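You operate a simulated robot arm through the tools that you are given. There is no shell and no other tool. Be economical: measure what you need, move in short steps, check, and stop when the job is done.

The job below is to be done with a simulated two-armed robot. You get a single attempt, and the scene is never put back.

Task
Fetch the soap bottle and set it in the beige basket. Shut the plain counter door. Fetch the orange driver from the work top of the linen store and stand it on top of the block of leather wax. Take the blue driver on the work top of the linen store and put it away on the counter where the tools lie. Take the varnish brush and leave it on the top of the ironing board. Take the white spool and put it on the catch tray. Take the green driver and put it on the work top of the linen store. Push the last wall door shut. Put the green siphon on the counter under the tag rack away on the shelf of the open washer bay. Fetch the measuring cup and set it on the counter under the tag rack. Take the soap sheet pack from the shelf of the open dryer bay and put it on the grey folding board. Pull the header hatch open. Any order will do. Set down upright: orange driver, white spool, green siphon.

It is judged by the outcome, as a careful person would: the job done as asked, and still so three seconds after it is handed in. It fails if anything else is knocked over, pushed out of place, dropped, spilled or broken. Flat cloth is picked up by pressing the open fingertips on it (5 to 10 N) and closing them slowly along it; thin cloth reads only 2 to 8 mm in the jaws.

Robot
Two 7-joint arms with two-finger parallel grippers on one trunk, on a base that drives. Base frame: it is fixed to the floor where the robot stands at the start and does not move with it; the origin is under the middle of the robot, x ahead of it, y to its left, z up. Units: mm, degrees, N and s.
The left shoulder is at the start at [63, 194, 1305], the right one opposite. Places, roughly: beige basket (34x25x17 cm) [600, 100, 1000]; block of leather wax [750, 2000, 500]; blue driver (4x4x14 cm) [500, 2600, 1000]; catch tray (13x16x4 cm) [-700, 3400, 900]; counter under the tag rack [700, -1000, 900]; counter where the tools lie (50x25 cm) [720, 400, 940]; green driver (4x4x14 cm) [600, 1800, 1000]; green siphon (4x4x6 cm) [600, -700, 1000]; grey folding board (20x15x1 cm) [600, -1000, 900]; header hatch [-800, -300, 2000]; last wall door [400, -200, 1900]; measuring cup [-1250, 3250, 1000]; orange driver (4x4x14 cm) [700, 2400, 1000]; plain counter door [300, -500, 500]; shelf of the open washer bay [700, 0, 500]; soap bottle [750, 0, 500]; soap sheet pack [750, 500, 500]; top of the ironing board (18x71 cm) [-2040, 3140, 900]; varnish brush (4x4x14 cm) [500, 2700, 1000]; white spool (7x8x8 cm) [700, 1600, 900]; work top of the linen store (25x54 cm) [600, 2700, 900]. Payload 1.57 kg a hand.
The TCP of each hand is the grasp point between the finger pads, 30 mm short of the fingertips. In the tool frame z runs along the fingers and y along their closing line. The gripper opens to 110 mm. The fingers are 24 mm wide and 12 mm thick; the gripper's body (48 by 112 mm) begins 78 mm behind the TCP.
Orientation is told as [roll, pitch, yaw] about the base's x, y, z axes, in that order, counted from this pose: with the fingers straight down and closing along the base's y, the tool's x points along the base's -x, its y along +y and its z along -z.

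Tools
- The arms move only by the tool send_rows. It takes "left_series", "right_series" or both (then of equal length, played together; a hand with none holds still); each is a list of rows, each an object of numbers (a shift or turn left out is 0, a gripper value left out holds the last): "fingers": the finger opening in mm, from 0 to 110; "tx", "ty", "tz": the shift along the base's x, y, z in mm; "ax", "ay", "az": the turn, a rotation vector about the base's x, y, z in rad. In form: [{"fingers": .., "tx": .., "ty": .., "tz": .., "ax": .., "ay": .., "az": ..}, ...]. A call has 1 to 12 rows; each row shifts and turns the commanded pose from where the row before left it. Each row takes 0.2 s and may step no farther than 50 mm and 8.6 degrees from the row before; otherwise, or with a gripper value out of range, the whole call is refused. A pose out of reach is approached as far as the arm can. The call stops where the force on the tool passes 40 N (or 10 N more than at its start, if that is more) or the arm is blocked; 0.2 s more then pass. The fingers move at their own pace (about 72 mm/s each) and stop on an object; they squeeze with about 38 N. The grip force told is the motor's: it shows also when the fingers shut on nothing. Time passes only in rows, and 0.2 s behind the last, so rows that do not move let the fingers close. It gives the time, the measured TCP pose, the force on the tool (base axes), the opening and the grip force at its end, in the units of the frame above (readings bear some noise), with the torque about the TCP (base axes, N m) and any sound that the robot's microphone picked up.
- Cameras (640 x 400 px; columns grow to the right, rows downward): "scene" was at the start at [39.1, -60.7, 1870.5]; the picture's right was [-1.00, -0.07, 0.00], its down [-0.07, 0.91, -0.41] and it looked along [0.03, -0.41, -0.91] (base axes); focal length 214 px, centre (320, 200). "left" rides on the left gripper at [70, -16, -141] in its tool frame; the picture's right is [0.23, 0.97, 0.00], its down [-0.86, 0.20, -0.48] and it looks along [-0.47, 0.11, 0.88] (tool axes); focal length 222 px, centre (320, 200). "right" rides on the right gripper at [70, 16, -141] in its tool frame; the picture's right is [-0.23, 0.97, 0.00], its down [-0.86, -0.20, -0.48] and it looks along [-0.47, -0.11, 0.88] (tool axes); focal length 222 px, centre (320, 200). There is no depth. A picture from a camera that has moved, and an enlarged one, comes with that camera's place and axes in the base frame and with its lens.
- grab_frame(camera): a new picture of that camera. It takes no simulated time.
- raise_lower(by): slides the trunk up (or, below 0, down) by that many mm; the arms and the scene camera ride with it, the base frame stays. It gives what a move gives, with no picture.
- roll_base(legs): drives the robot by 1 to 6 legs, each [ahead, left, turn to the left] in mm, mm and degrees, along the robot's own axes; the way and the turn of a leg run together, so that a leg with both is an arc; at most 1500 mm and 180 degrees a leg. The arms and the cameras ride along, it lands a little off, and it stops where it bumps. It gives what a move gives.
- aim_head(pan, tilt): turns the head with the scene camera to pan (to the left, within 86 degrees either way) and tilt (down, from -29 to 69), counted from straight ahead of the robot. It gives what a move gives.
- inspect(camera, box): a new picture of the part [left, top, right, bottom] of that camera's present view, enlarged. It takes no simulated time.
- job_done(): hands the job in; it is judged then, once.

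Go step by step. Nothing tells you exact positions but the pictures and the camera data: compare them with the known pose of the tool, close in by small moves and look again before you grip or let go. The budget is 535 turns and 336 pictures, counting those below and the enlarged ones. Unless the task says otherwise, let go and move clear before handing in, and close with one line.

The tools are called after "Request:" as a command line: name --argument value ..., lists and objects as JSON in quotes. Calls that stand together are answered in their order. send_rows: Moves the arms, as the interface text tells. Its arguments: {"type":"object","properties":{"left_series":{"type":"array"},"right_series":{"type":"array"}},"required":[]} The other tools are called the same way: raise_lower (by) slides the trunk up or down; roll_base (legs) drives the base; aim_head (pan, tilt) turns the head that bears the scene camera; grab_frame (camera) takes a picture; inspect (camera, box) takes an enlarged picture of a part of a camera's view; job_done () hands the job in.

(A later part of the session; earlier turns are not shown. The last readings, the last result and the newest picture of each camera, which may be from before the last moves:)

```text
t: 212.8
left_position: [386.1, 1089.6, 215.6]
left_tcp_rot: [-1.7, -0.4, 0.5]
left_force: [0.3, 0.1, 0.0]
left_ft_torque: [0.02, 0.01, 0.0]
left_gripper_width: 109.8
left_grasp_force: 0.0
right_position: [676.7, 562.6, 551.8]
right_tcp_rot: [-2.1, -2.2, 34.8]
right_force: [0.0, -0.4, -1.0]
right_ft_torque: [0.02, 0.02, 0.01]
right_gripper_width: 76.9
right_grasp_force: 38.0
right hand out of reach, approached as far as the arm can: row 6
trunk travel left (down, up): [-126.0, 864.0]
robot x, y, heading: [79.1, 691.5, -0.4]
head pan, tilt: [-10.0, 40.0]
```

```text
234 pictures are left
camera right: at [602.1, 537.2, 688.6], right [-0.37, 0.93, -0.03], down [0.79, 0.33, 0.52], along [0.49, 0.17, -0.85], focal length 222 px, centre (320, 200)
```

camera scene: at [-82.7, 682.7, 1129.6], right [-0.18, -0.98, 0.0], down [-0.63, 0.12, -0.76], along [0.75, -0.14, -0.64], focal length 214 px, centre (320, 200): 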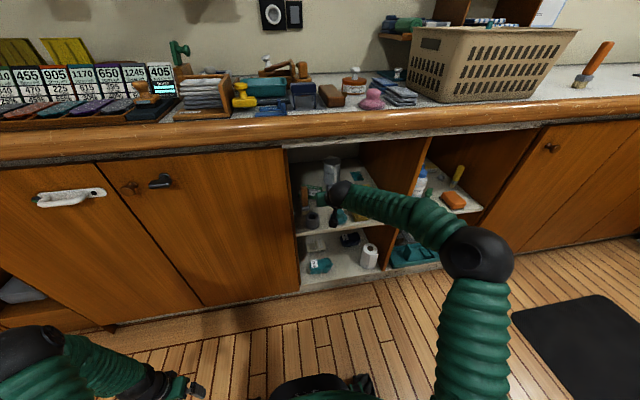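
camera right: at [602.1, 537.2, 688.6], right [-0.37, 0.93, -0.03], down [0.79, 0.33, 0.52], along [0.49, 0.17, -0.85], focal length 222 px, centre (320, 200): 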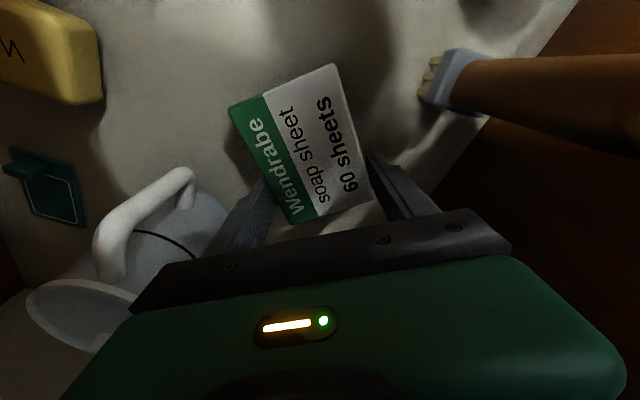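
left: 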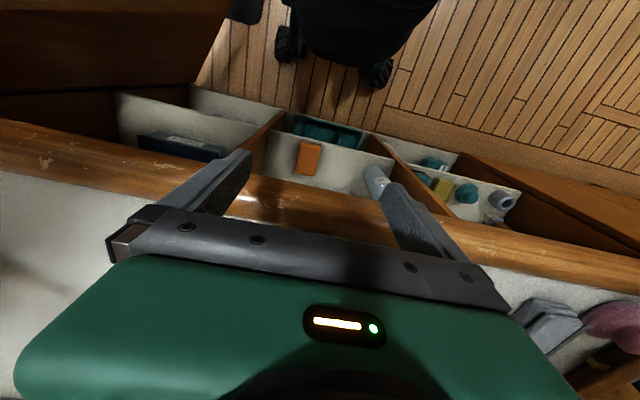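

Request:
send_rows --right_series '[{"ax": 0.069, "ay": -0.098, "tz": 4, "tx": -8}, {"ax": 0.069, "ay": -0.098, "tz": 4, "tx": -8}, {"ax": 0.069, "ay": -0.098, "tz": 8, "tx": -8}, {"ax": 0.069, "ay": -0.098, "tz": 12, "tx": -8, "ty": -5}, {"ax": 0.069, "ay": -0.098, "tz": 15, "tx": -8, "ty": -5}, {"ax": 0.069, "ay": -0.098, "tz": 17, "ty": -8}, {"ax": 0.069, "ay": -0.098, "tz": 20, "ty": -8}, {"ax": 0.069, "ay": -0.098, "tz": 20, "ty": -8}, {}]'

Request:
grab_frame --camera "right"

Request:
grab_frame --camera "scene"

```text
t: 214.8
left_position: [386.9, 1089.0, 216.8]
left_tcp_rot: [-1.5, -0.4, 0.7]
left_force: [0.0, -0.2, 0.5]
left_ft_torque: [0.03, 0.05, 0.01]
left_gripper_width: 109.8
left_grasp_force: 0.0
right_position: [637.4, 529.4, 652.3]
right_tcp_rot: [-1.7, -57.1, 34.6]
right_force: [0.2, 0.2, -1.5]
right_ft_torque: [0.01, 0.0, 0.0]
right_gripper_width: 76.5
right_grasp_force: 37.4
trunk travel left (down, up): [-126.0, 864.0]
robot x, y, heading: [76.5, 691.8, -0.2]
head pan, tilt: [-10.0, 40.0]
```

```text
233 pictures are left
camera right: at [497.6, 457.5, 668.7], right [-0.43, 0.88, 0.18], down [0.15, -0.12, 0.98], along [0.89, 0.45, -0.08], focal length 222 px, centre (320, 200)
```

right: 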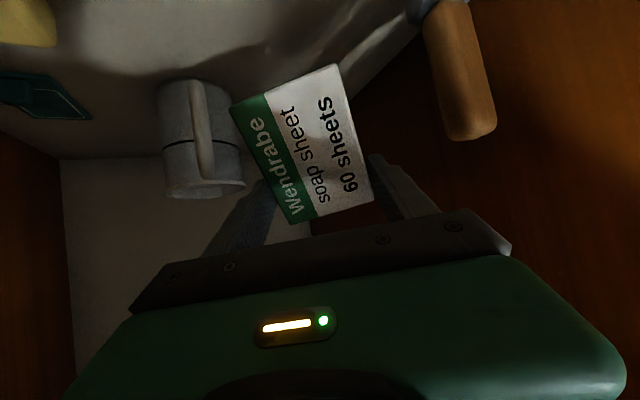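

```text
232 pictures are left
camera scene: at [195.3, 680.0, 1129.7], right [-0.18, -0.98, 0.0], down [-0.63, 0.12, -0.76], along [0.75, -0.14, -0.64], focal length 214 px, centre (320, 200)
```

scene: 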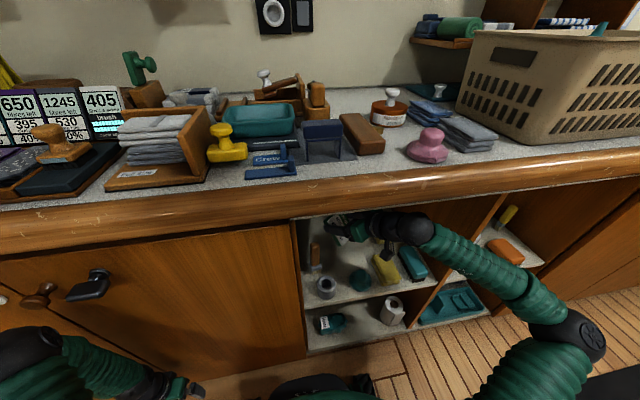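

The pack is held clear above everything. I drive out, raise the trunk and head to the grey board near (635, -960).

Request:
roll_base --legs '[[-370, 0, 0]]'

Request:
raise_lower --by 390

Request:
raise_lower --by 330

Request:
roll_base --legs '[[0, -1350, 0]]'

Request:
grab_frame --camera "scene"

```text
t: 217.1
left_position: [16.7, 1093.1, 216.5]
left_tcp_rot: [-1.6, -0.4, 1.0]
left_force: [-0.2, -0.3, 0.4]
left_ft_torque: [0.04, 0.03, -0.02]
left_gripper_width: 109.9
left_grasp_force: 0.2
right_position: [272.2, 534.8, 652.1]
right_tcp_rot: [-1.6, -57.1, 34.9]
right_force: [0.3, 0.1, -0.7]
right_ft_torque: [-0.02, 0.02, 0.02]
right_gripper_width: 76.4
right_grasp_force: 38.1
trunk travel left (down, up): [-126.0, 864.0]
robot x, y, heading: [-287.2, 692.7, 0.1]
head pan, tilt: [-10.0, 40.0]
```

```text
t: 220.9
left_position: [18.3, 1092.8, 607.2]
left_tcp_rot: [-1.5, -0.4, 1.0]
left_force: [0.0, -0.2, -0.1]
left_ft_torque: [-0.02, 0.0, 0.01]
left_gripper_width: 110.1
left_grasp_force: 0.2
right_position: [270.7, 534.4, 1042.7]
right_tcp_rot: [-1.7, -57.1, 34.9]
right_force: [0.5, 0.6, -1.2]
right_ft_torque: [-0.04, 0.0, -0.02]
right_gripper_width: 75.7
right_grasp_force: 37.8
trunk travel left (down, up): [-516.0, 474.0]
robot x, y, heading: [-285.9, 693.9, 0.2]
head pan, tilt: [-10.0, 40.0]
```

```text
t: 224.1
left_position: [17.5, 1092.6, 936.6]
left_tcp_rot: [-1.7, -0.5, 1.0]
left_force: [-0.6, 0.0, 0.6]
left_ft_torque: [-0.01, 0.03, -0.01]
left_gripper_width: 110.0
left_grasp_force: 0.0
right_position: [273.3, 533.9, 1372.8]
right_tcp_rot: [-1.7, -57.1, 34.8]
right_force: [-0.1, 0.0, -1.3]
right_ft_torque: [0.03, 0.0, -0.02]
right_gripper_width: 75.2
right_grasp_force: 37.9
trunk travel left (down, up): [-846.0, 144.0]
robot x, y, heading: [-286.1, 690.0, 0.3]
head pan, tilt: [-10.0, 40.0]
```

```text
t: 230.9
left_position: [11.4, -260.3, 935.3]
left_tcp_rot: [-1.7, -0.4, -0.2]
left_force: [0.3, -1.3, -0.6]
left_ft_torque: [0.03, 0.04, -0.03]
left_gripper_width: 110.1
left_grasp_force: 0.0
right_position: [252.6, -822.7, 1373.9]
right_tcp_rot: [-1.7, -57.2, 33.9]
right_force: [-0.9, 0.4, -0.4]
right_ft_torque: [-0.02, 0.01, 0.01]
right_gripper_width: 74.7
right_grasp_force: 38.0
trunk travel left (down, up): [-846.0, 144.0]
robot x, y, heading: [-303.6, -655.2, -1.2]
head pan, tilt: [-10.0, 40.0]
```

```text
231 pictures are left
camera scene: at [-185.4, -665.6, 1849.7], right [-0.2, -0.98, 0.0], down [-0.63, 0.12, -0.76], along [0.75, -0.15, -0.64], focal length 214 px, centre (320, 200)
```

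scene: 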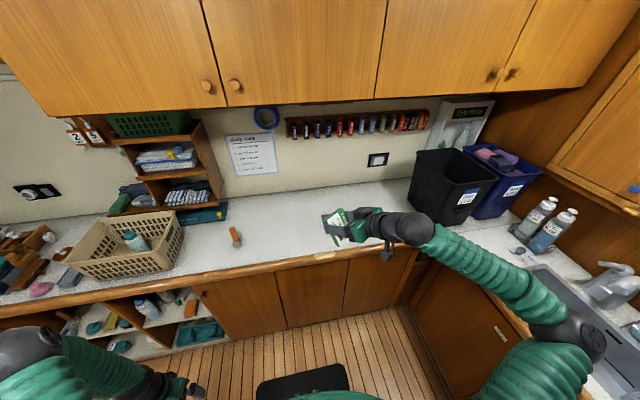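

Now I bring the hand upright and lower it toward counter height.

Request:
send_rows --right_series '[{"ax": -0.069, "ay": 0.102, "tz": -25}, {"ax": -0.069, "ay": 0.102, "tz": -25}, {"ax": -0.069, "ay": 0.102, "tz": -25}, {"ax": -0.069, "ay": 0.102, "tz": -25}, {"ax": -0.069, "ay": 0.102, "tz": -25}, {"ax": -0.069, "ay": 0.102, "tz": -25}, {"ax": -0.069, "ay": 0.102, "tz": -25}, {"ax": -0.06, "ay": 0.09, "tz": -25}, {"az": -0.1, "tz": -20}, {"az": -0.1, "tz": -20}, {"az": -0.1, "tz": -10}]'

Request:
grab_frame --camera "right"

```text
t: 233.3
left_position: [9.9, -261.0, 935.7]
left_tcp_rot: [-1.6, -0.4, -0.2]
left_force: [-0.4, 0.2, -0.2]
left_ft_torque: [0.0, -0.01, 0.0]
left_gripper_width: 110.1
left_grasp_force: 0.0
right_position: [251.8, -824.8, 1123.6]
right_tcp_rot: [-2.0, -1.5, 16.7]
right_force: [0.3, 1.2, -1.9]
right_ft_torque: [0.01, -0.03, -0.04]
right_gripper_width: 74.1
right_grasp_force: 37.7
trunk travel left (down, up): [-846.0, 144.0]
robot x, y, heading: [-300.4, -653.9, -1.2]
head pan, tilt: [-10.0, 40.0]
```

```text
230 pictures are left
camera right: at [175.2, -826.1, 1261.0], right [-0.06, 1.0, -0.03], down [0.86, 0.07, 0.51], along [0.51, 0.01, -0.86], focal length 222 px, centre (320, 200)
```

right: 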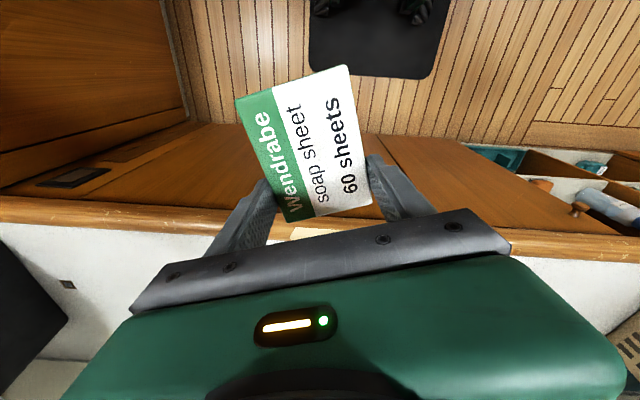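

Request:
roll_base --legs '[[250, -110, 1]]'

Request:
aim_head --pan -20 --tilt 50

Request:
grab_frame --camera "scene"

Request:
grab_frame --camera "right"

```text
t: 235.2
left_position: [252.6, -370.0, 936.6]
left_tcp_rot: [-1.8, -0.7, 0.5]
left_force: [0.2, 0.2, -0.3]
left_ft_torque: [-0.01, -0.01, 0.02]
left_gripper_width: 109.6
left_grasp_force: 0.0
right_position: [501.0, -930.6, 1126.0]
right_tcp_rot: [-2.2, -1.7, 17.5]
right_force: [0.4, 0.4, -1.1]
right_ft_torque: [0.01, 0.01, 0.0]
right_gripper_width: 74.0
right_grasp_force: 37.4
trunk travel left (down, up): [-846.0, 144.0]
robot x, y, heading: [-52.2, -770.2, -0.6]
head pan, tilt: [-10.0, 40.0]
```

```text
t: 235.9
left_position: [253.1, -373.0, 937.0]
left_tcp_rot: [-1.6, -0.5, 0.5]
left_force: [0.9, 0.7, -0.3]
left_ft_torque: [-0.04, -0.02, 0.02]
left_gripper_width: 110.1
left_grasp_force: 0.1
right_position: [499.8, -933.6, 1126.3]
right_tcp_rot: [-2.0, -1.6, 17.4]
right_force: [0.0, 0.5, -1.4]
right_ft_torque: [-0.01, -0.02, 0.01]
right_gripper_width: 73.9
right_grasp_force: 38.1
trunk travel left (down, up): [-846.0, 144.0]
robot x, y, heading: [-54.3, -768.3, -0.6]
head pan, tilt: [-20.0, 50.0]
```

```text
229 pictures are left
camera scene: at [52.2, -794.3, 1835.6], right [-0.35, -0.94, 0.0], down [-0.72, 0.27, -0.64], along [0.6, -0.23, -0.77], focal length 214 px, centre (320, 200)
```

scene: 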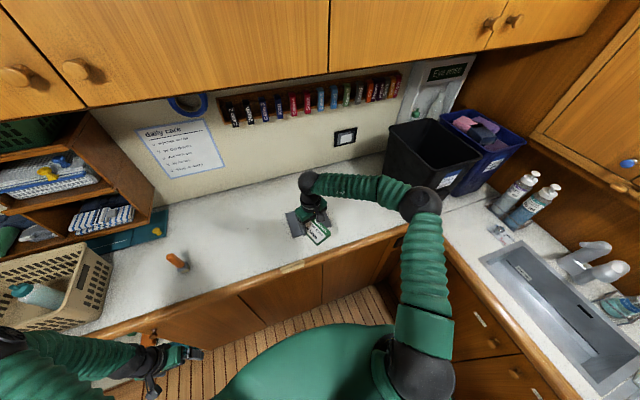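

```text
228 pictures are left
camera right: at [424.3, -936.3, 1262.1], right [-0.07, 1.0, -0.03], down [0.86, 0.08, 0.51], along [0.51, 0.02, -0.86], focal length 222 px, centre (320, 200)
```

right: 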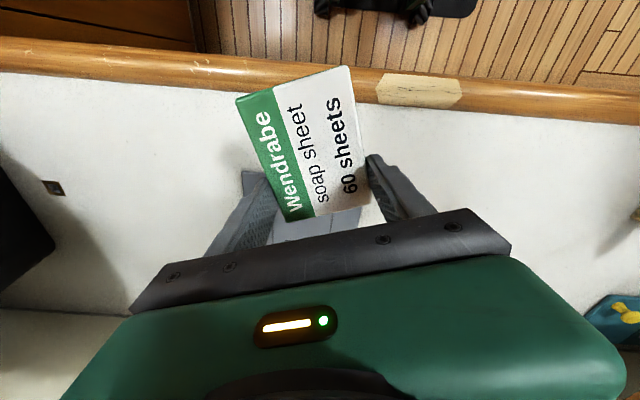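

The board spans about x 569–730, y -1053 to -875. I drive 100 mm closer and shift the pack over its centre.

Request:
roll_base --legs '[[100, 0, 0]]'

Request:
send_rows --right_series '[{"tx": 25, "ty": -5, "tz": -20}, {"tx": 25, "ty": -5, "tz": -20}, {"tx": 20, "ty": -5, "tz": -20}, {"tz": -20}, {"tz": -15}, {}]'

Request:
grab_frame --camera "scene"

Request:
grab_frame --camera "right"

```text
t: 237.1
left_position: [349.9, -372.9, 938.2]
left_tcp_rot: [-1.6, -0.8, 0.6]
left_force: [-0.8, 0.0, 0.6]
left_ft_torque: [0.0, -0.03, -0.02]
left_gripper_width: 110.1
left_grasp_force: 0.1
right_position: [596.9, -932.1, 1127.3]
right_tcp_rot: [-2.1, -2.0, 17.5]
right_force: [0.3, 0.4, -2.4]
right_ft_torque: [0.0, -0.02, -0.01]
right_gripper_width: 73.9
right_grasp_force: 37.7
trunk travel left (down, up): [-846.0, 144.0]
robot x, y, heading: [49.2, -771.6, -0.6]
head pan, tilt: [-20.0, 50.0]
```

```text
t: 238.5
left_position: [353.1, -372.7, 937.5]
left_tcp_rot: [-1.5, -0.4, 0.6]
left_force: [0.4, 0.7, 0.5]
left_ft_torque: [0.02, 0.01, -0.01]
left_gripper_width: 110.5
left_grasp_force: 0.1
right_position: [671.7, -948.1, 1030.1]
right_tcp_rot: [-1.9, -1.7, 17.5]
right_force: [-0.5, 0.1, -1.8]
right_ft_torque: [0.05, -0.02, 0.0]
right_gripper_width: 73.5
right_grasp_force: 37.9
trunk travel left (down, up): [-846.0, 144.0]
robot x, y, heading: [47.6, -771.3, -0.6]
head pan, tilt: [-20.0, 50.0]
```

```text
227 pictures are left
camera scene: at [155.0, -793.9, 1835.5], right [-0.35, -0.94, 0.0], down [-0.72, 0.27, -0.64], along [0.6, -0.23, -0.77], focal length 214 px, centre (320, 200)
```

scene: 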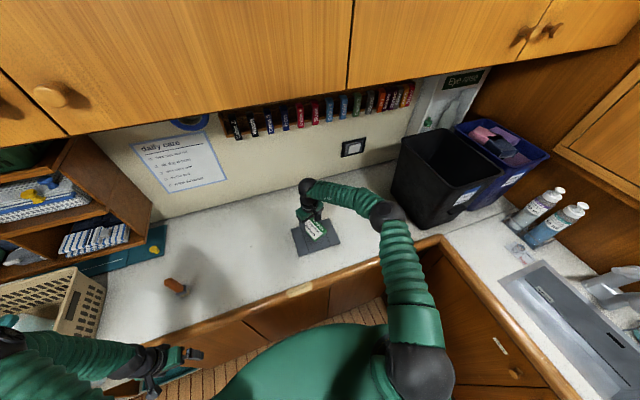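

```text
226 pictures are left
camera right: at [595.8, -950.5, 1165.9], right [-0.08, 1.0, -0.03], down [0.86, 0.08, 0.51], along [0.51, 0.02, -0.86], focal length 222 px, centre (320, 200)
```

right: 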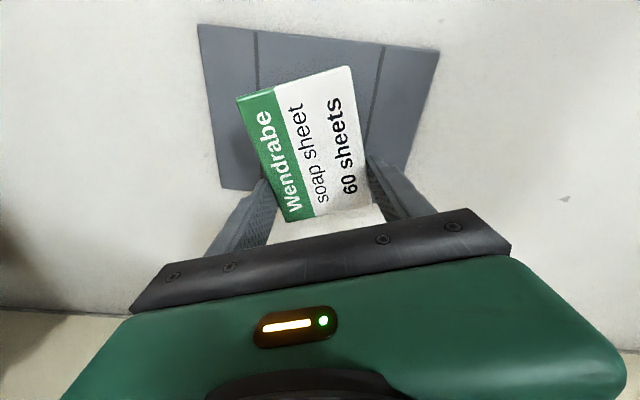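

The pack is right over the board. I lower it to contact.

Request:
send_rows --right_series '[{"tz": -15}, {"tz": -15}, {"tz": -8}, {"tz": -4}, {}]'

Request:
send_rows --right_series '[{"tz": -4}, {"tz": -4}, {"tz": -4}, {}]'

```text
t: 239.7
left_position: [355.2, -371.9, 937.7]
left_tcp_rot: [-1.6, -0.5, 0.6]
left_force: [0.3, -0.7, 0.6]
left_ft_torque: [-0.03, -0.02, -0.03]
left_gripper_width: 109.9
left_grasp_force: 0.1
right_position: [673.3, -949.7, 987.9]
right_tcp_rot: [-2.1, -1.7, 17.5]
right_force: [-0.4, 0.0, -1.3]
right_ft_torque: [-0.02, -0.03, 0.01]
right_gripper_width: 73.4
right_grasp_force: 38.0
trunk travel left (down, up): [-846.0, 144.0]
robot x, y, heading: [49.7, -769.4, -0.6]
head pan, tilt: [-20.0, 50.0]
```

```text
t: 240.7
left_position: [352.3, -373.0, 937.4]
left_tcp_rot: [-1.7, -0.7, 0.6]
left_force: [0.3, 0.9, -0.1]
left_ft_torque: [0.01, 0.0, -0.02]
left_gripper_width: 109.9
left_grasp_force: 0.0
right_position: [671.4, -949.3, 980.6]
right_tcp_rot: [-2.3, -2.2, 17.5]
right_force: [8.6, -5.6, 38.9]
right_ft_torque: [0.48, -0.08, 0.15]
right_gripper_width: 73.6
right_grasp_force: 38.2
trunk travel left (down, up): [-846.0, 144.0]
robot x, y, heading: [50.5, -771.0, -0.7]
head pan, tilt: [-20.0, 50.0]
```

Contact is made. I ease up, release and lift away.

Request:
send_rows --right_series '[{"tz": 5}, {"fingers": 85}, {"fingers": 96}, {"fingers": 96}, {"tz": 15}, {"tz": 25}, {"tz": 30}, {"tz": 30}]'

Request:
grab_frame --camera "right"

```text
t: 242.5
left_position: [354.5, -373.7, 937.6]
left_tcp_rot: [-1.6, -0.6, 0.5]
left_force: [0.2, -0.6, 0.0]
left_ft_torque: [-0.02, -0.02, 0.0]
left_gripper_width: 109.9
left_grasp_force: 0.1
right_position: [673.3, -947.5, 1082.8]
right_tcp_rot: [-2.0, -1.7, 17.5]
right_force: [-0.2, -0.8, 0.8]
right_ft_torque: [-0.01, -0.01, 0.0]
right_gripper_width: 96.0
right_grasp_force: 0.0
trunk travel left (down, up): [-846.0, 144.0]
robot x, y, heading: [48.5, -772.2, -0.3]
head pan, tilt: [-20.0, 50.0]
```

```text
225 pictures are left
camera right: at [595.8, -949.7, 1219.1], right [-0.08, 1.0, -0.03], down [0.86, 0.08, 0.51], along [0.51, 0.02, -0.86], focal length 222 px, centre (320, 200)
```

right: 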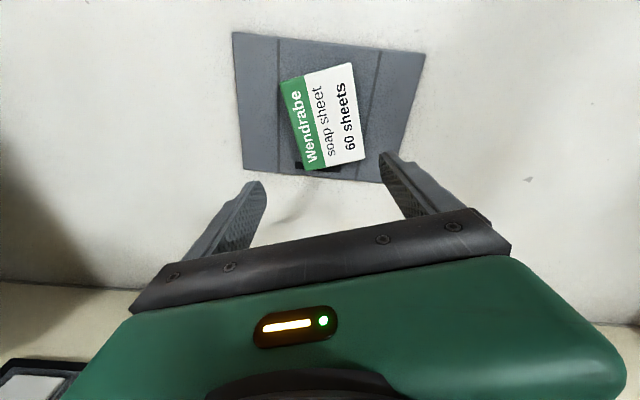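

The soap pack lies on the board. Now the header hatch behind me: I pull the arm in, back off to mid-aisle and turn around.

Request:
send_rows --right_series '[{"tz": 30, "tx": -20}, {"tx": -40, "tz": 20, "fingers": 40}, {"tx": -40, "az": -0.1}, {"tx": -40, "az": -0.1}, {"tx": -30, "az": -0.1}]'

Request:
roll_base --legs '[[-230, 0, 0], [0, 420, 0]]'

Request:
roll_base --legs '[[0, 0, 90]]'

Request:
aim_head --pan 80 --tilt 0

Request:
grab_frame --camera "scene"

```text
t: 243.7
left_position: [351.6, -373.0, 938.1]
left_tcp_rot: [-1.6, -0.6, 0.6]
left_force: [-0.2, -0.3, 0.4]
left_ft_torque: [-0.01, -0.01, -0.05]
left_gripper_width: 110.2
left_grasp_force: 0.0
right_position: [500.0, -947.9, 1132.4]
right_tcp_rot: [-2.1, -1.8, 0.3]
right_force: [-0.1, 0.0, -0.1]
right_ft_torque: [0.0, -0.03, 0.01]
right_gripper_width: 40.0
right_grasp_force: 0.1
trunk travel left (down, up): [-846.0, 144.0]
robot x, y, heading: [43.9, -766.0, -0.6]
head pan, tilt: [-20.0, 50.0]
```

```text
t: 247.6
left_position: [128.6, 47.6, 938.4]
left_tcp_rot: [-1.5, -0.5, 0.3]
left_force: [0.5, 0.2, 1.3]
left_ft_torque: [-0.02, 0.01, -0.03]
left_gripper_width: 110.0
left_grasp_force: 0.1
right_position: [274.5, -528.3, 1131.6]
right_tcp_rot: [-1.9, -1.7, 0.3]
right_force: [0.7, -0.3, 0.1]
right_ft_torque: [0.01, -0.03, 0.0]
right_gripper_width: 40.0
right_grasp_force: 0.0
trunk travel left (down, up): [-846.0, 144.0]
robot x, y, heading: [-179.7, -345.4, -0.5]
head pan, tilt: [-20.0, 50.0]
```

```text
t: 251.8
left_position: [-571.0, -33.6, 937.2]
left_tcp_rot: [-1.7, -0.5, 89.4]
left_force: [0.5, -0.2, -1.9]
left_ft_torque: [-0.01, 0.02, -0.02]
left_gripper_width: 110.1
left_grasp_force: 0.0
right_position: [8.4, 101.7, 1132.0]
right_tcp_rot: [-1.9, -1.8, 89.2]
right_force: [0.4, 0.1, 0.1]
right_ft_torque: [0.0, -0.02, 0.0]
right_gripper_width: 40.0
right_grasp_force: 0.0
trunk travel left (down, up): [-846.0, 144.0]
robot x, y, heading: [-175.3, -348.3, 88.5]
head pan, tilt: [-20.0, 50.0]
```

```text
t: 253.6
left_position: [-571.0, -34.1, 938.9]
left_tcp_rot: [-1.5, -0.6, 89.4]
left_force: [-0.4, 0.5, -0.3]
left_ft_torque: [-0.03, -0.02, -0.04]
left_gripper_width: 110.3
left_grasp_force: 0.0
right_position: [8.6, 102.1, 1132.3]
right_tcp_rot: [-2.0, -1.7, 89.2]
right_force: [0.7, -0.3, 0.3]
right_ft_torque: [0.01, 0.0, 0.02]
right_gripper_width: 39.8
right_grasp_force: 0.0
trunk travel left (down, up): [-846.0, 144.0]
robot x, y, heading: [-175.5, -346.9, 88.4]
head pan, tilt: [80.0, 0.0]
```

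```text
224 pictures are left
camera scene: at [-266.9, -291.5, 1913.4], right [0.2, 0.98, 0.0], down [0.0, 0.0, -1.0], along [-0.98, 0.2, 0.0], focal length 214 px, centre (320, 200)
```

scene: 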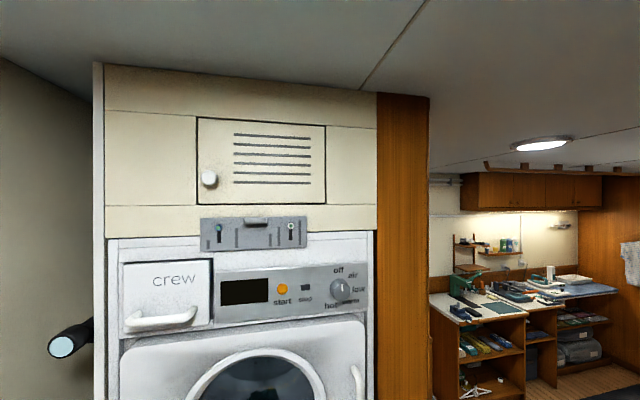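

I see the header hatch: a louvered panel with a white knob on its left at roughly (-790, -445, 1964), hinged on the right. I turn to face it and line up the right arm.

Request:
roll_base --legs '[[0, 0, 91.5], [0, 280, 0]]'

Request:
raise_lower --by 140

Request:
aim_head --pan 0 --tilt 0

Request:
grab_frame --camera "scene"

```text
t: 259.4
left_position: [-473.8, -1019.9, 943.3]
left_tcp_rot: [-1.0, -0.6, -178.5]
left_force: [-0.8, 0.0, 0.9]
left_ft_torque: [-0.05, -0.05, -0.02]
left_gripper_width: 109.8
left_grasp_force: 0.1
right_position: [-630.0, -445.3, 1130.6]
right_tcp_rot: [-1.5, -1.8, -178.7]
right_force: [0.3, 0.4, 0.6]
right_ft_torque: [-0.03, -0.01, -0.02]
right_gripper_width: 40.1
right_grasp_force: 0.1
trunk travel left (down, up): [-846.0, 144.0]
robot x, y, heading: [-177.5, -628.3, -179.7]
head pan, tilt: [80.0, 0.0]
```

```text
t: 261.1
left_position: [-473.5, -1028.8, 1078.2]
left_tcp_rot: [-1.5, -0.7, -178.6]
left_force: [0.4, 0.2, -0.8]
left_ft_torque: [-0.02, 0.04, 0.0]
left_gripper_width: 110.2
left_grasp_force: 0.0
right_position: [-631.1, -454.7, 1272.4]
right_tcp_rot: [-1.9, -2.0, -178.7]
right_force: [0.9, 0.3, -0.9]
right_ft_torque: [-0.02, 0.0, -0.01]
right_gripper_width: 40.1
right_grasp_force: 0.1
trunk travel left (down, up): [-986.0, 4.0]
robot x, y, heading: [-178.6, -628.5, -179.2]
head pan, tilt: [80.0, 0.0]
```

```text
t: 262.6
left_position: [-472.9, -1029.3, 1079.4]
left_tcp_rot: [-1.6, -0.7, -178.5]
left_force: [0.3, 0.4, 0.9]
left_ft_torque: [-0.04, -0.03, 0.0]
left_gripper_width: 109.8
left_grasp_force: 0.0
right_position: [-630.8, -456.6, 1272.9]
right_tcp_rot: [-1.9, -1.8, -178.5]
right_force: [-0.9, 0.4, 1.3]
right_ft_torque: [0.04, 0.01, 0.02]
right_gripper_width: 40.0
right_grasp_force: 0.1
trunk travel left (down, up): [-986.0, 4.0]
robot x, y, heading: [-180.4, -627.9, -179.6]
head pan, tilt: [0.0, 0.0]
```

```text
223 pictures are left
camera scene: at [-300.1, -628.4, 2053.4], right [-0.01, 1.0, 0.0], down [0.0, 0.0, -1.0], along [-1.0, -0.01, 0.0], focal length 214 px, centre (320, 200)
```

scene: 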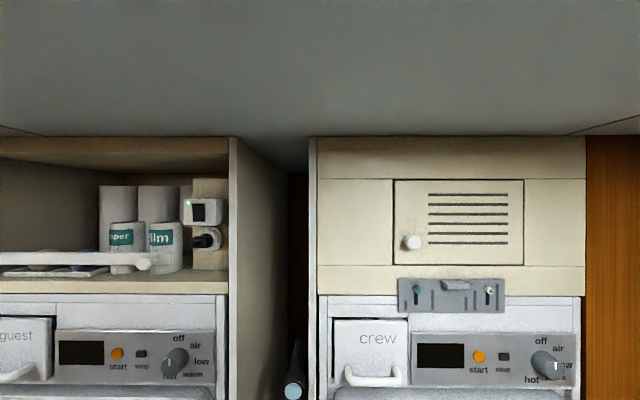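

I place the knob at about (-763, -434, 1962). I pitch the right hand forward while rising, staying clear of the machine.

Request:
send_rows --right_series '[{"ay": 0.13, "tz": 30}, {"ay": 0.13, "tz": 35}, {"ay": 0.13, "tz": 35}, {"ay": 0.13, "tz": 35}, {"ay": 0.13, "tz": 35}, {"ay": 0.13, "tz": 35}, {"ay": 0.13, "tz": 35}, {"tz": 40}, {"tz": 40}, {"tz": 40}]'

```text
t: 264.8
left_position: [-473.1, -1029.2, 1078.0]
left_tcp_rot: [-1.4, -0.7, -178.5]
left_force: [0.5, 0.5, 0.1]
left_ft_torque: [-0.02, 0.01, -0.01]
left_gripper_width: 110.1
left_grasp_force: 0.0
right_position: [-630.4, -456.2, 1633.5]
right_tcp_rot: [-3.9, -54.0, -177.6]
right_force: [-0.2, -0.1, 0.0]
right_ft_torque: [-0.02, 0.02, 0.02]
right_gripper_width: 39.8
right_grasp_force: 0.1
trunk travel left (down, up): [-986.0, 4.0]
robot x, y, heading: [-181.4, -626.5, -179.4]
head pan, tilt: [0.0, 0.0]
```

Request:
send_rows --right_series '[{"tz": 35, "ay": 0.08}, {"tz": 35, "ay": 0.08}, {"tz": 35, "ay": 0.08}, {"tz": 35, "ay": 0.08}, {"tz": 35, "ay": 0.08}, {"tz": 35, "ay": 0.08}, {"tz": 35, "ay": 0.08}, {"tz": 35, "ay": 0.06, "fingers": 80}, {"tz": 30}]'

Request:
grab_frame --camera "right"

```text
t: 266.8
left_position: [-472.7, -1027.6, 1079.4]
left_tcp_rot: [-1.4, -0.6, -178.6]
left_force: [0.3, -0.2, -0.7]
left_ft_torque: [0.01, -0.02, 0.0]
left_gripper_width: 109.9
left_grasp_force: 0.1
right_position: [-674.9, -428.1, 1907.3]
right_tcp_rot: [-75.1, -88.5, -106.7]
right_force: [0.8, 0.3, -0.3]
right_ft_torque: [0.03, -0.01, 0.01]
right_gripper_width: 80.1
right_grasp_force: 0.2
right hand out of reach, approached as far as the arm can: row 3, 4, 6, 7, 8
trunk travel left (down, up): [-986.0, 4.0]
robot x, y, heading: [-177.7, -626.3, -179.5]
head pan, tilt: [0.0, 0.0]
```

```text
222 pictures are left
camera right: at [-532.9, -447.0, 1835.7], right [-0.03, -0.98, 0.2], down [0.48, 0.16, 0.86], along [-0.88, 0.12, 0.46], focal length 222 px, centre (320, 200)
```

right: 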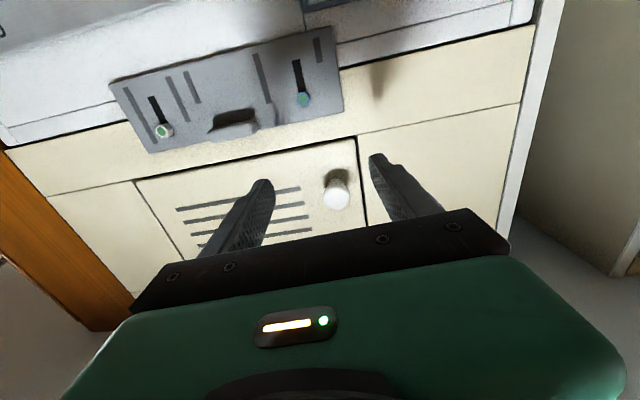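

The hand is level and the knob is seen between the fingers. I rise 40 mm and drive forward 55 mm.

Request:
send_rows --right_series '[{"tz": 20, "ty": -4}, {"tz": 20, "ty": -3}, {}]'

Request:
roll_base --legs '[[45, 0, 0]]'

Request:
grab_frame --camera "right"

```text
t: 267.6
left_position: [-472.1, -1030.1, 1078.9]
left_tcp_rot: [-1.5, -0.7, -178.4]
left_force: [0.3, -0.3, 0.1]
left_ft_torque: [0.03, -0.02, 0.0]
left_gripper_width: 110.1
left_grasp_force: 0.0
right_position: [-670.7, -437.2, 1945.1]
right_tcp_rot: [-71.0, -88.5, -110.8]
right_force: [0.2, 0.1, -0.4]
right_ft_torque: [-0.01, 0.05, -0.02]
right_gripper_width: 80.0
right_grasp_force: 0.1
trunk travel left (down, up): [-986.0, 4.0]
robot x, y, heading: [-174.2, -632.5, -179.7]
head pan, tilt: [0.0, 0.0]
```

```text
t: 268.5
left_position: [-509.4, -1030.0, 1081.2]
left_tcp_rot: [-1.6, -1.3, -178.4]
left_force: [-0.2, -1.0, 0.0]
left_ft_torque: [-0.02, 0.02, 0.04]
left_gripper_width: 110.0
left_grasp_force: 0.1
right_position: [-700.1, -437.9, 1950.1]
right_tcp_rot: [-93.4, -88.6, -88.4]
right_force: [-0.2, 0.2, 0.2]
right_ft_torque: [0.0, -0.05, -0.04]
right_gripper_width: 80.0
right_grasp_force: 0.0
trunk travel left (down, up): [-986.0, 4.0]
robot x, y, heading: [-220.0, -631.7, -179.3]
head pan, tilt: [0.0, 0.0]
```

```text
221 pictures are left
camera right: at [-559.8, -456.2, 1879.6], right [-0.03, -0.98, 0.2], down [0.49, 0.16, 0.86], along [-0.87, 0.13, 0.47], focal length 222 px, centre (320, 200)
```

right: 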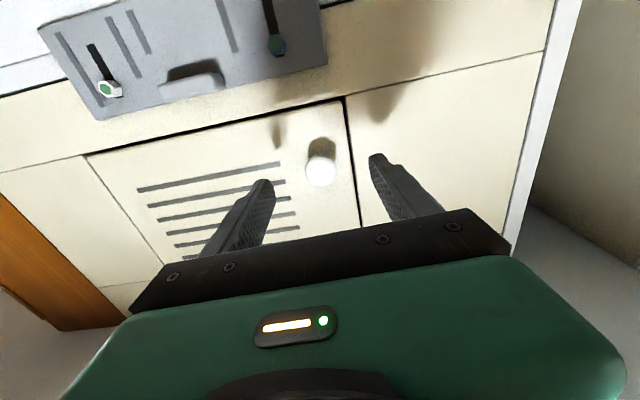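

Aligned. I advance 60 mm and close on the knob.

Request:
send_rows --right_series '[{"tx": -15, "tz": 2}, {"tx": -15, "tz": 2}, {"tx": -15}, {"tx": -13}, {}]'

Request:
grab_frame --camera "right"

```text
t: 269.7
left_position: [-511.5, -1030.3, 1080.4]
left_tcp_rot: [-1.4, -1.0, -178.4]
left_force: [1.2, -0.5, -0.3]
left_ft_torque: [0.0, -0.03, -0.01]
left_gripper_width: 110.0
left_grasp_force: 0.2
right_position: [-764.2, -434.6, 1954.0]
right_tcp_rot: [-87.6, -88.7, -94.2]
right_force: [9.5, -0.2, -0.9]
right_ft_torque: [0.04, 0.03, 0.52]
right_gripper_width: 80.3
right_grasp_force: 0.1
trunk travel left (down, up): [-986.0, 4.0]
robot x, y, heading: [-218.8, -629.6, -179.2]
head pan, tilt: [0.0, 0.0]
```

```text
220 pictures are left
camera right: at [-623.1, -454.6, 1882.5], right [-0.03, -0.98, 0.2], down [0.48, 0.17, 0.86], along [-0.88, 0.12, 0.47], focal length 222 px, centre (320, 200)
```

right: 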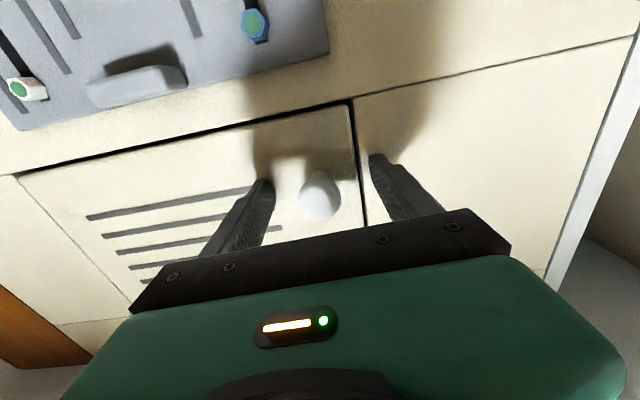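

The fingertips just touch the panel and the knob is centred. I close.

Request:
send_rows --right_series '[{"tx": 3, "fingers": 0}, {"fingers": 0}, {"fingers": 0}, {"fingers": 0}]'

```text
t: 270.7
left_position: [-513.1, -1032.2, 1080.2]
left_tcp_rot: [-1.8, -0.9, -178.4]
left_force: [-0.7, -0.2, -0.9]
left_ft_torque: [-0.02, -0.03, 0.02]
left_gripper_width: 110.0
left_grasp_force: 0.0
right_position: [-764.2, -442.8, 1953.6]
right_tcp_rot: [-83.4, -88.5, -98.1]
right_force: [5.7, -8.0, -1.1]
right_ft_torque: [-0.68, 0.24, 1.44]
right_gripper_width: 48.6
right_grasp_force: 45.3
trunk travel left (down, up): [-986.0, 4.0]
robot x, y, heading: [-221.6, -628.2, -179.6]
head pan, tilt: [0.0, 0.0]
```

Holding the knob at 48 mm. I pull gently.

Request:
send_rows --right_series '[{"tx": 10}, {"tx": 10, "az": 0.03}, {"tx": 12, "ty": 1, "az": 0.04}, {"tx": 12, "ty": 2, "az": 0.04}, {"tx": 12, "ty": 3, "az": 0.04}]'

Request:
grab_frame --camera "right"

```text
t: 271.9
left_position: [-513.3, -1032.2, 1079.7]
left_tcp_rot: [-1.6, -0.8, -178.4]
left_force: [0.4, -0.3, 0.2]
left_ft_torque: [-0.01, 0.02, -0.01]
left_gripper_width: 109.8
left_grasp_force: 0.0
right_position: [-708.2, -432.4, 1953.1]
right_tcp_rot: [-81.8, -88.7, -91.6]
right_force: [-1.7, -0.5, 17.7]
right_ft_torque: [-0.8, -0.65, 0.61]
right_gripper_width: 50.0
right_grasp_force: 45.2
trunk travel left (down, up): [-986.0, 4.0]
robot x, y, heading: [-224.5, -628.2, -179.3]
head pan, tilt: [0.0, 0.0]
```

```text
219 pictures are left
camera right: at [-566.5, -429.9, 1881.9], right [0.11, -0.97, 0.2], down [0.45, 0.23, 0.86], along [-0.89, 0.0, 0.47], focal length 222 px, centre (320, 200)
```

right: 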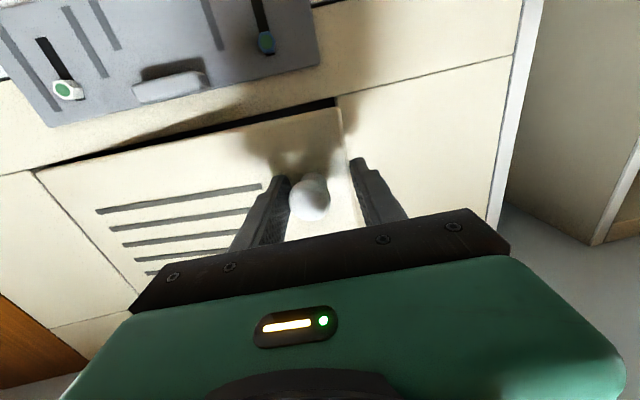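

The hatch is opening. I follow its arc with matching yaw.

Request:
send_rows --right_series '[{"tx": 13, "ty": 5, "az": 0.05, "tz": 2}, {"tx": 13, "ty": 6, "az": 0.05, "tz": 1}, {"tx": 12, "ty": 7, "az": 0.05}, {"tx": 12, "ty": 8, "az": 0.05}, {"tx": 11, "ty": 9, "az": 0.05}]'

Request:
grab_frame --camera "right"

```text
t: 273.1
left_position: [-513.5, -1039.5, 1077.9]
left_tcp_rot: [-2.0, -0.8, -178.6]
left_force: [-0.4, 0.8, 0.0]
left_ft_torque: [0.05, -0.01, 0.01]
left_gripper_width: 110.3
left_grasp_force: 0.0
right_position: [-675.2, -407.8, 1953.0]
right_tcp_rot: [-68.9, -88.1, -89.7]
right_force: [9.8, -21.5, -24.3]
right_ft_torque: [0.04, 0.79, 0.27]
right_gripper_width: 31.4
right_grasp_force: 40.7
right hand out of reach, approached as far as the arm can: row 1, 4, 5
trunk travel left (down, up): [-986.0, 4.0]
robot x, y, heading: [-222.6, -630.4, -179.3]
head pan, tilt: [0.0, 0.0]
```

```text
218 pictures are left
camera right: at [-537.9, -368.6, 1883.8], right [0.35, -0.91, 0.2], down [0.37, 0.33, 0.87], along [-0.86, -0.23, 0.46], focal length 222 px, centre (320, 200)
```

right: 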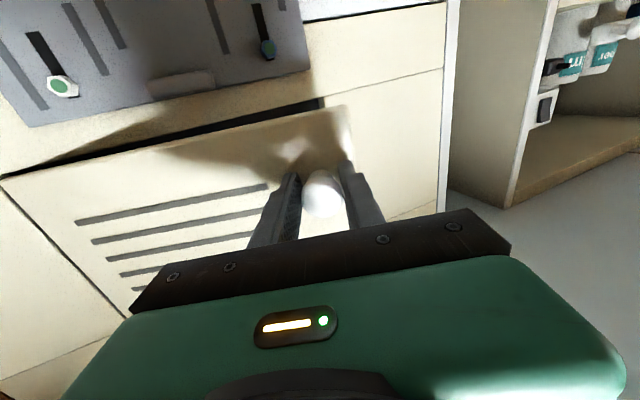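

Now the knob is gripped squarely. The arm can't retract further, so I use the base to pull back and to the right.

Request:
roll_base --legs '[[-50, -30, 0]]'

Request:
grab_frame --camera "right"

```text
t: 274.4
left_position: [-462.6, -1003.9, 1081.2]
left_tcp_rot: [-1.8, -1.0, -178.5]
left_force: [-0.1, -0.3, -0.2]
left_ft_torque: [-0.05, 0.0, -0.01]
left_gripper_width: 110.1
left_grasp_force: 0.1
right_position: [-619.9, -373.6, 1957.1]
right_tcp_rot: [-88.8, -88.8, -68.9]
right_force: [19.0, -25.7, 4.1]
right_ft_torque: [0.23, -0.35, 0.66]
right_gripper_width: 31.0
right_grasp_force: 40.3
trunk travel left (down, up): [-986.0, 4.0]
robot x, y, heading: [-174.7, -597.5, -179.3]
head pan, tilt: [0.0, 0.0]
stopped in leg 1: the force on the tool passed its limit at 57 N (the readings are from after the stop); the commanded pose is now the measured one
```

```text
217 pictures are left
camera right: at [-483.5, -333.9, 1885.2], right [0.37, -0.91, 0.21], down [0.37, 0.35, 0.86], along [-0.85, -0.24, 0.47], focal length 222 px, centre (320, 200)
```

right: 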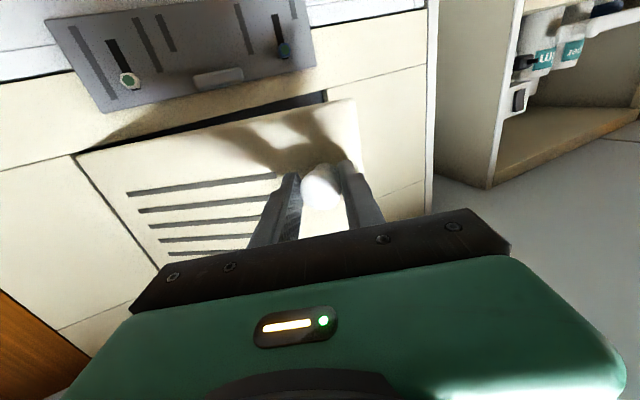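

Request:
send_rows --right_series '[{"tx": 6, "ty": -6, "az": 0.05}, {"az": 0.06}, {"az": 0.06}]'

Request:
roll_base --legs '[[-40, -34, 0]]'

Request:
send_rows --right_series '[{"az": 0.06}, {"az": 0.06}]'

Request:
grab_frame --camera "right"

```text
t: 275.2
left_position: [-473.3, -991.6, 1080.0]
left_tcp_rot: [-1.0, -0.3, -178.5]
left_force: [0.1, -0.4, 0.7]
left_ft_torque: [-0.01, -0.07, 0.03]
left_gripper_width: 109.7
left_grasp_force: 0.0
right_position: [-665.1, -380.5, 1925.8]
right_tcp_rot: [-22.6, -89.4, -126.6]
right_force: [-0.8, 0.0, -0.1]
right_ft_torque: [0.01, 0.04, 0.05]
right_gripper_width: 0.0
right_grasp_force: 21.6
right hand out of reach, approached as far as the arm can: row 1, 2, 3
trunk travel left (down, up): [-986.0, 4.0]
robot x, y, heading: [-170.6, -598.9, -179.2]
head pan, tilt: [0.0, 0.0]
```

```text
t: 276.1
left_position: [-437.6, -960.5, 1079.6]
left_tcp_rot: [-1.2, -0.2, -178.5]
left_force: [-0.9, -0.1, 0.2]
left_ft_torque: [0.0, -0.06, 0.01]
left_gripper_width: 109.8
left_grasp_force: 0.1
right_position: [-629.7, -352.7, 1926.9]
right_tcp_rot: [-33.2, -89.3, -115.7]
right_force: [-0.6, -0.5, 0.0]
right_ft_torque: [-0.07, 0.05, 0.03]
right_gripper_width: 0.2
right_grasp_force: 21.3
trunk travel left (down, up): [-986.0, 4.0]
robot x, y, heading: [-133.6, -566.5, -179.1]
head pan, tilt: [0.0, 0.0]
```

```text
t: 276.7
left_position: [-426.1, -954.3, 1083.2]
left_tcp_rot: [-1.1, -0.7, -178.7]
left_force: [-0.2, 0.3, 0.4]
left_ft_torque: [0.01, -0.01, 0.02]
left_gripper_width: 110.1
left_grasp_force: 0.0
right_position: [-617.8, -371.3, 1915.7]
right_tcp_rot: [-157.5, -89.7, 14.9]
right_force: [0.0, 0.7, 0.6]
right_ft_torque: [-0.02, 0.01, 0.05]
right_gripper_width: 0.2
right_grasp_force: 21.8
right hand out of reach, approached as far as the arm can: row 1, 2
trunk travel left (down, up): [-986.0, 4.0]
robot x, y, heading: [-132.6, -564.0, -179.4]
head pan, tilt: [0.0, 0.0]
```

```text
216 pictures are left
camera right: at [-495.2, -299.4, 1842.9], right [0.59, -0.77, 0.23], down [0.26, 0.45, 0.85], along [-0.76, -0.44, 0.47], focal length 222 px, centre (320, 200)
```

right: 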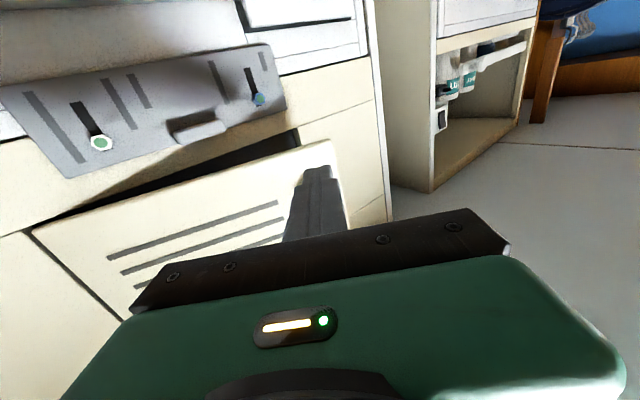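

The knob slipped out with the hatch about 30° open. I'll move the closed fingers to the left of its free edge and sweep it further open from there.

Request:
send_rows --right_series '[{"tx": 15, "ty": -15, "az": -0.12}, {"ty": -30, "az": -0.12}, {"ty": -30, "az": -0.12, "tz": 10}, {"ty": -30, "az": -0.12, "tz": 10}, {"ty": -20}]'

Request:
grab_frame --camera "right"

Request:
grab_frame --camera "scene"

```text
t: 277.9
left_position: [-428.1, -957.7, 1082.9]
left_tcp_rot: [-1.1, -0.6, -178.6]
left_force: [0.0, 0.8, 0.3]
left_ft_torque: [-0.05, 0.01, 0.0]
left_gripper_width: 109.8
left_grasp_force: 0.0
right_position: [-634.8, -487.9, 1929.3]
right_tcp_rot: [-78.2, -89.3, -91.7]
right_force: [0.0, 0.2, 0.3]
right_ft_torque: [0.03, 0.0, 0.04]
right_gripper_width: 0.0
right_grasp_force: 21.6
right hand out of reach, approached as far as the arm can: row 3
trunk travel left (down, up): [-986.0, 4.0]
robot x, y, heading: [-130.5, -566.1, -179.6]
head pan, tilt: [0.0, 0.0]
```

```text
215 pictures are left
camera right: at [-492.6, -478.0, 1858.3], right [0.17, -0.96, 0.22], down [0.44, 0.27, 0.86], along [-0.88, -0.05, 0.47], focal length 222 px, centre (320, 200)
```

right: 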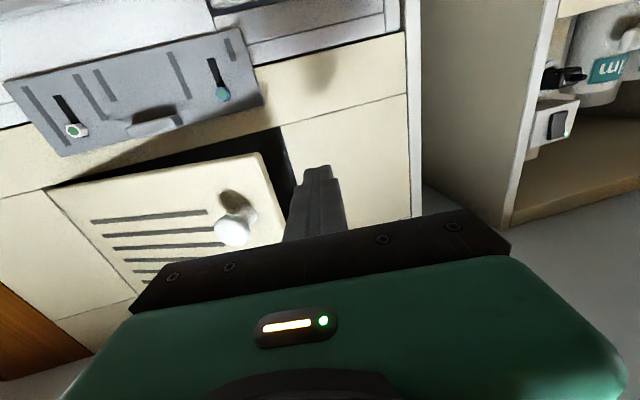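

```text
214 pictures are left
camera scene: at [-258.1, -552.3, 2053.2], right [-0.01, 1.0, -0.01], down [0.0, -0.01, -1.0], along [-1.0, -0.01, 0.0], focal length 214 px, centre (320, 200)
```

scene: 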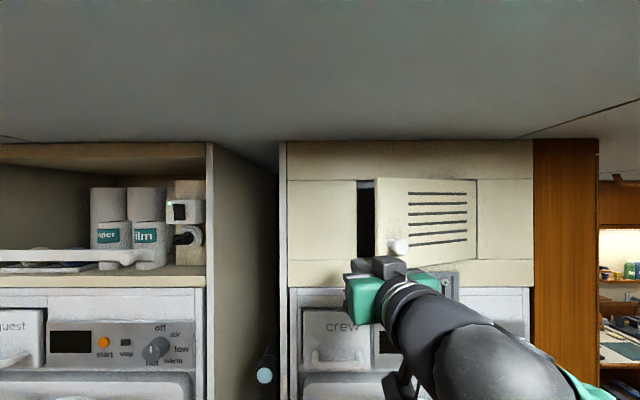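

The finger is beside the open gap. I reach in past the edge and sweep to the right (+y).

Request:
send_rows --right_series '[{"tx": -20, "tz": 5}, {"tx": -20, "tz": 5}, {"tx": -20}, {"ty": 20}, {"ty": 20}, {"ty": 20}, {"ty": 20}, {"ty": 20}]'

Request:
grab_frame --camera "right"

```text
t: 279.5
left_position: [-423.6, -972.7, 1079.3]
left_tcp_rot: [-1.8, -0.9, -178.2]
left_force: [0.4, 0.4, 0.0]
left_ft_torque: [-0.07, 0.0, 0.05]
left_gripper_width: 110.0
left_grasp_force: 0.0
right_position: [-682.0, -458.8, 1941.9]
right_tcp_rot: [-84.3, -88.4, -82.8]
right_force: [17.5, -43.7, -12.1]
right_ft_torque: [-0.7, -0.19, -0.44]
right_gripper_width: 0.1
right_grasp_force: 21.4
trunk travel left (down, up): [-986.0, 4.0]
robot x, y, heading: [-133.1, -567.5, -179.4]
head pan, tilt: [0.0, 0.0]
stopped in row 8 (right hand): the force on the tool passed its limit at 47 N (the readings are from after the stop); the commanded pose is now the measured one
```

```text
213 pictures are left
camera right: at [-540.7, -440.5, 1870.4], right [0.22, -0.96, 0.2], down [0.43, 0.28, 0.86], along [-0.88, -0.1, 0.47], focal length 222 px, centre (320, 200)
```

right: 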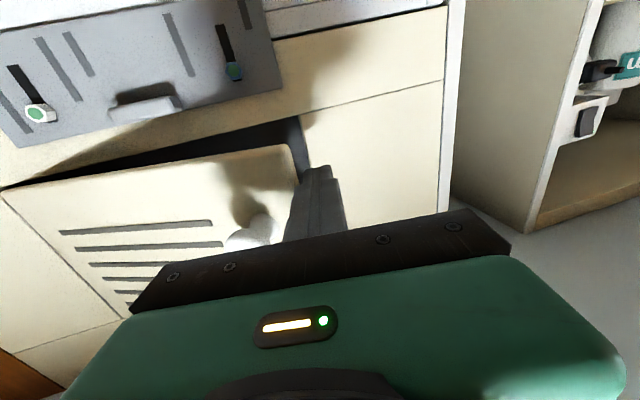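

The edge resists the sideways push. I angle the finger to hook behind the panel and pull it outward instead.

Request:
send_rows --right_series '[{"ty": -12}, {"az": -0.13, "ty": -8}, {"az": -0.13}, {"az": -0.13}, {"az": -0.13}, {"az": -0.1}, {"tx": -12, "ty": 8}]'

Request:
grab_frame --camera "right"

```text
t: 281.1
left_position: [-424.1, -972.0, 1079.9]
left_tcp_rot: [-1.7, -0.9, -178.3]
left_force: [0.1, -0.5, 0.2]
left_ft_torque: [-0.01, 0.02, -0.03]
left_gripper_width: 110.0
left_grasp_force: 0.0
right_position: [-697.1, -455.1, 1942.7]
right_tcp_rot: [-93.9, -88.7, -110.4]
right_force: [6.9, -18.1, -7.1]
right_ft_torque: [-0.26, 0.01, -0.27]
right_gripper_width: 0.0
right_grasp_force: 21.3
trunk travel left (down, up): [-986.0, 4.0]
robot x, y, heading: [-132.2, -568.4, -179.5]
head pan, tilt: [0.0, 0.0]
```

```text
212 pictures are left
camera right: at [-575.0, -527.4, 1871.0], right [-0.4, -0.89, 0.21], down [0.51, -0.03, 0.86], along [-0.76, 0.45, 0.47], focal length 222 px, centre (320, 200)
```

right: 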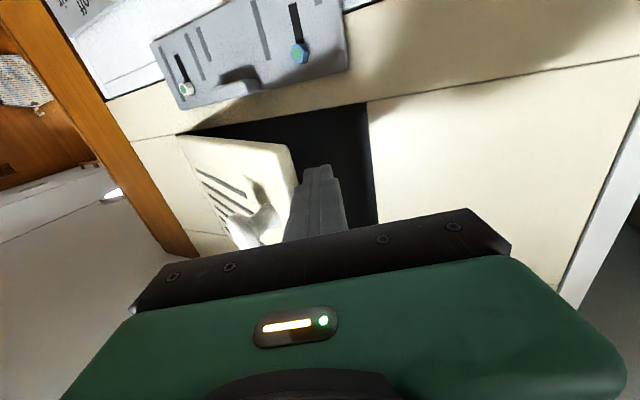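

The finger points into the opening. I go a bit deeper, angle more, and pull outward.

Request:
send_rows --right_series '[{"tx": -15, "ty": -3}, {"tx": -10, "az": -0.12}, {"az": -0.12, "ty": 5}, {"tx": 12, "ty": 4}, {"tx": 14, "ty": 4}, {"tx": 14, "ty": 4}, {"tx": 14, "ty": 5}, {"tx": 14, "ty": 6}]'

Request:
grab_frame --camera "right"

```text
t: 282.3
left_position: [-417.1, -966.9, 1083.7]
left_tcp_rot: [-1.5, -1.1, -178.2]
left_force: [0.9, 0.8, -0.1]
left_ft_torque: [0.0, 0.01, 0.02]
left_gripper_width: 110.0
left_grasp_force: 0.0
right_position: [-696.3, -451.1, 1943.2]
right_tcp_rot: [-69.1, -89.0, -147.7]
right_force: [18.6, -40.8, -26.4]
right_ft_torque: [-0.29, 0.31, -0.67]
right_gripper_width: 0.1
right_grasp_force: 21.1
trunk travel left (down, up): [-986.0, 4.0]
robot x, y, heading: [-134.0, -568.0, -179.3]
head pan, tilt: [0.0, 0.0]
stopped in row 5 (right hand): the force on the tool passed its limit at 41 N (the readings are from after the stop); the commanded pose is now the measured one
```

```text
211 pictures are left
camera right: at [-591.5, -548.5, 1872.5], right [-0.59, -0.78, 0.21], down [0.49, -0.13, 0.86], along [-0.65, 0.61, 0.46], focal length 222 px, centre (320, 200)
```

right: 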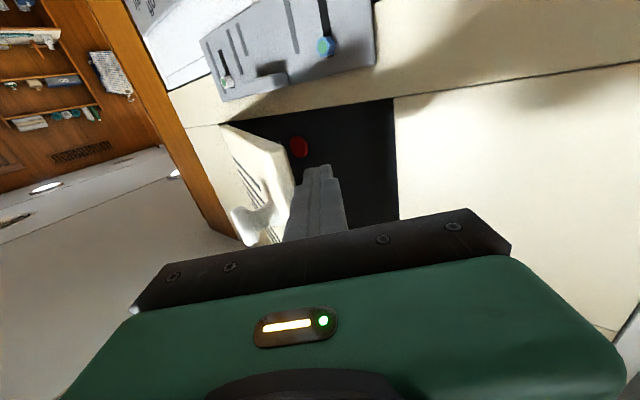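

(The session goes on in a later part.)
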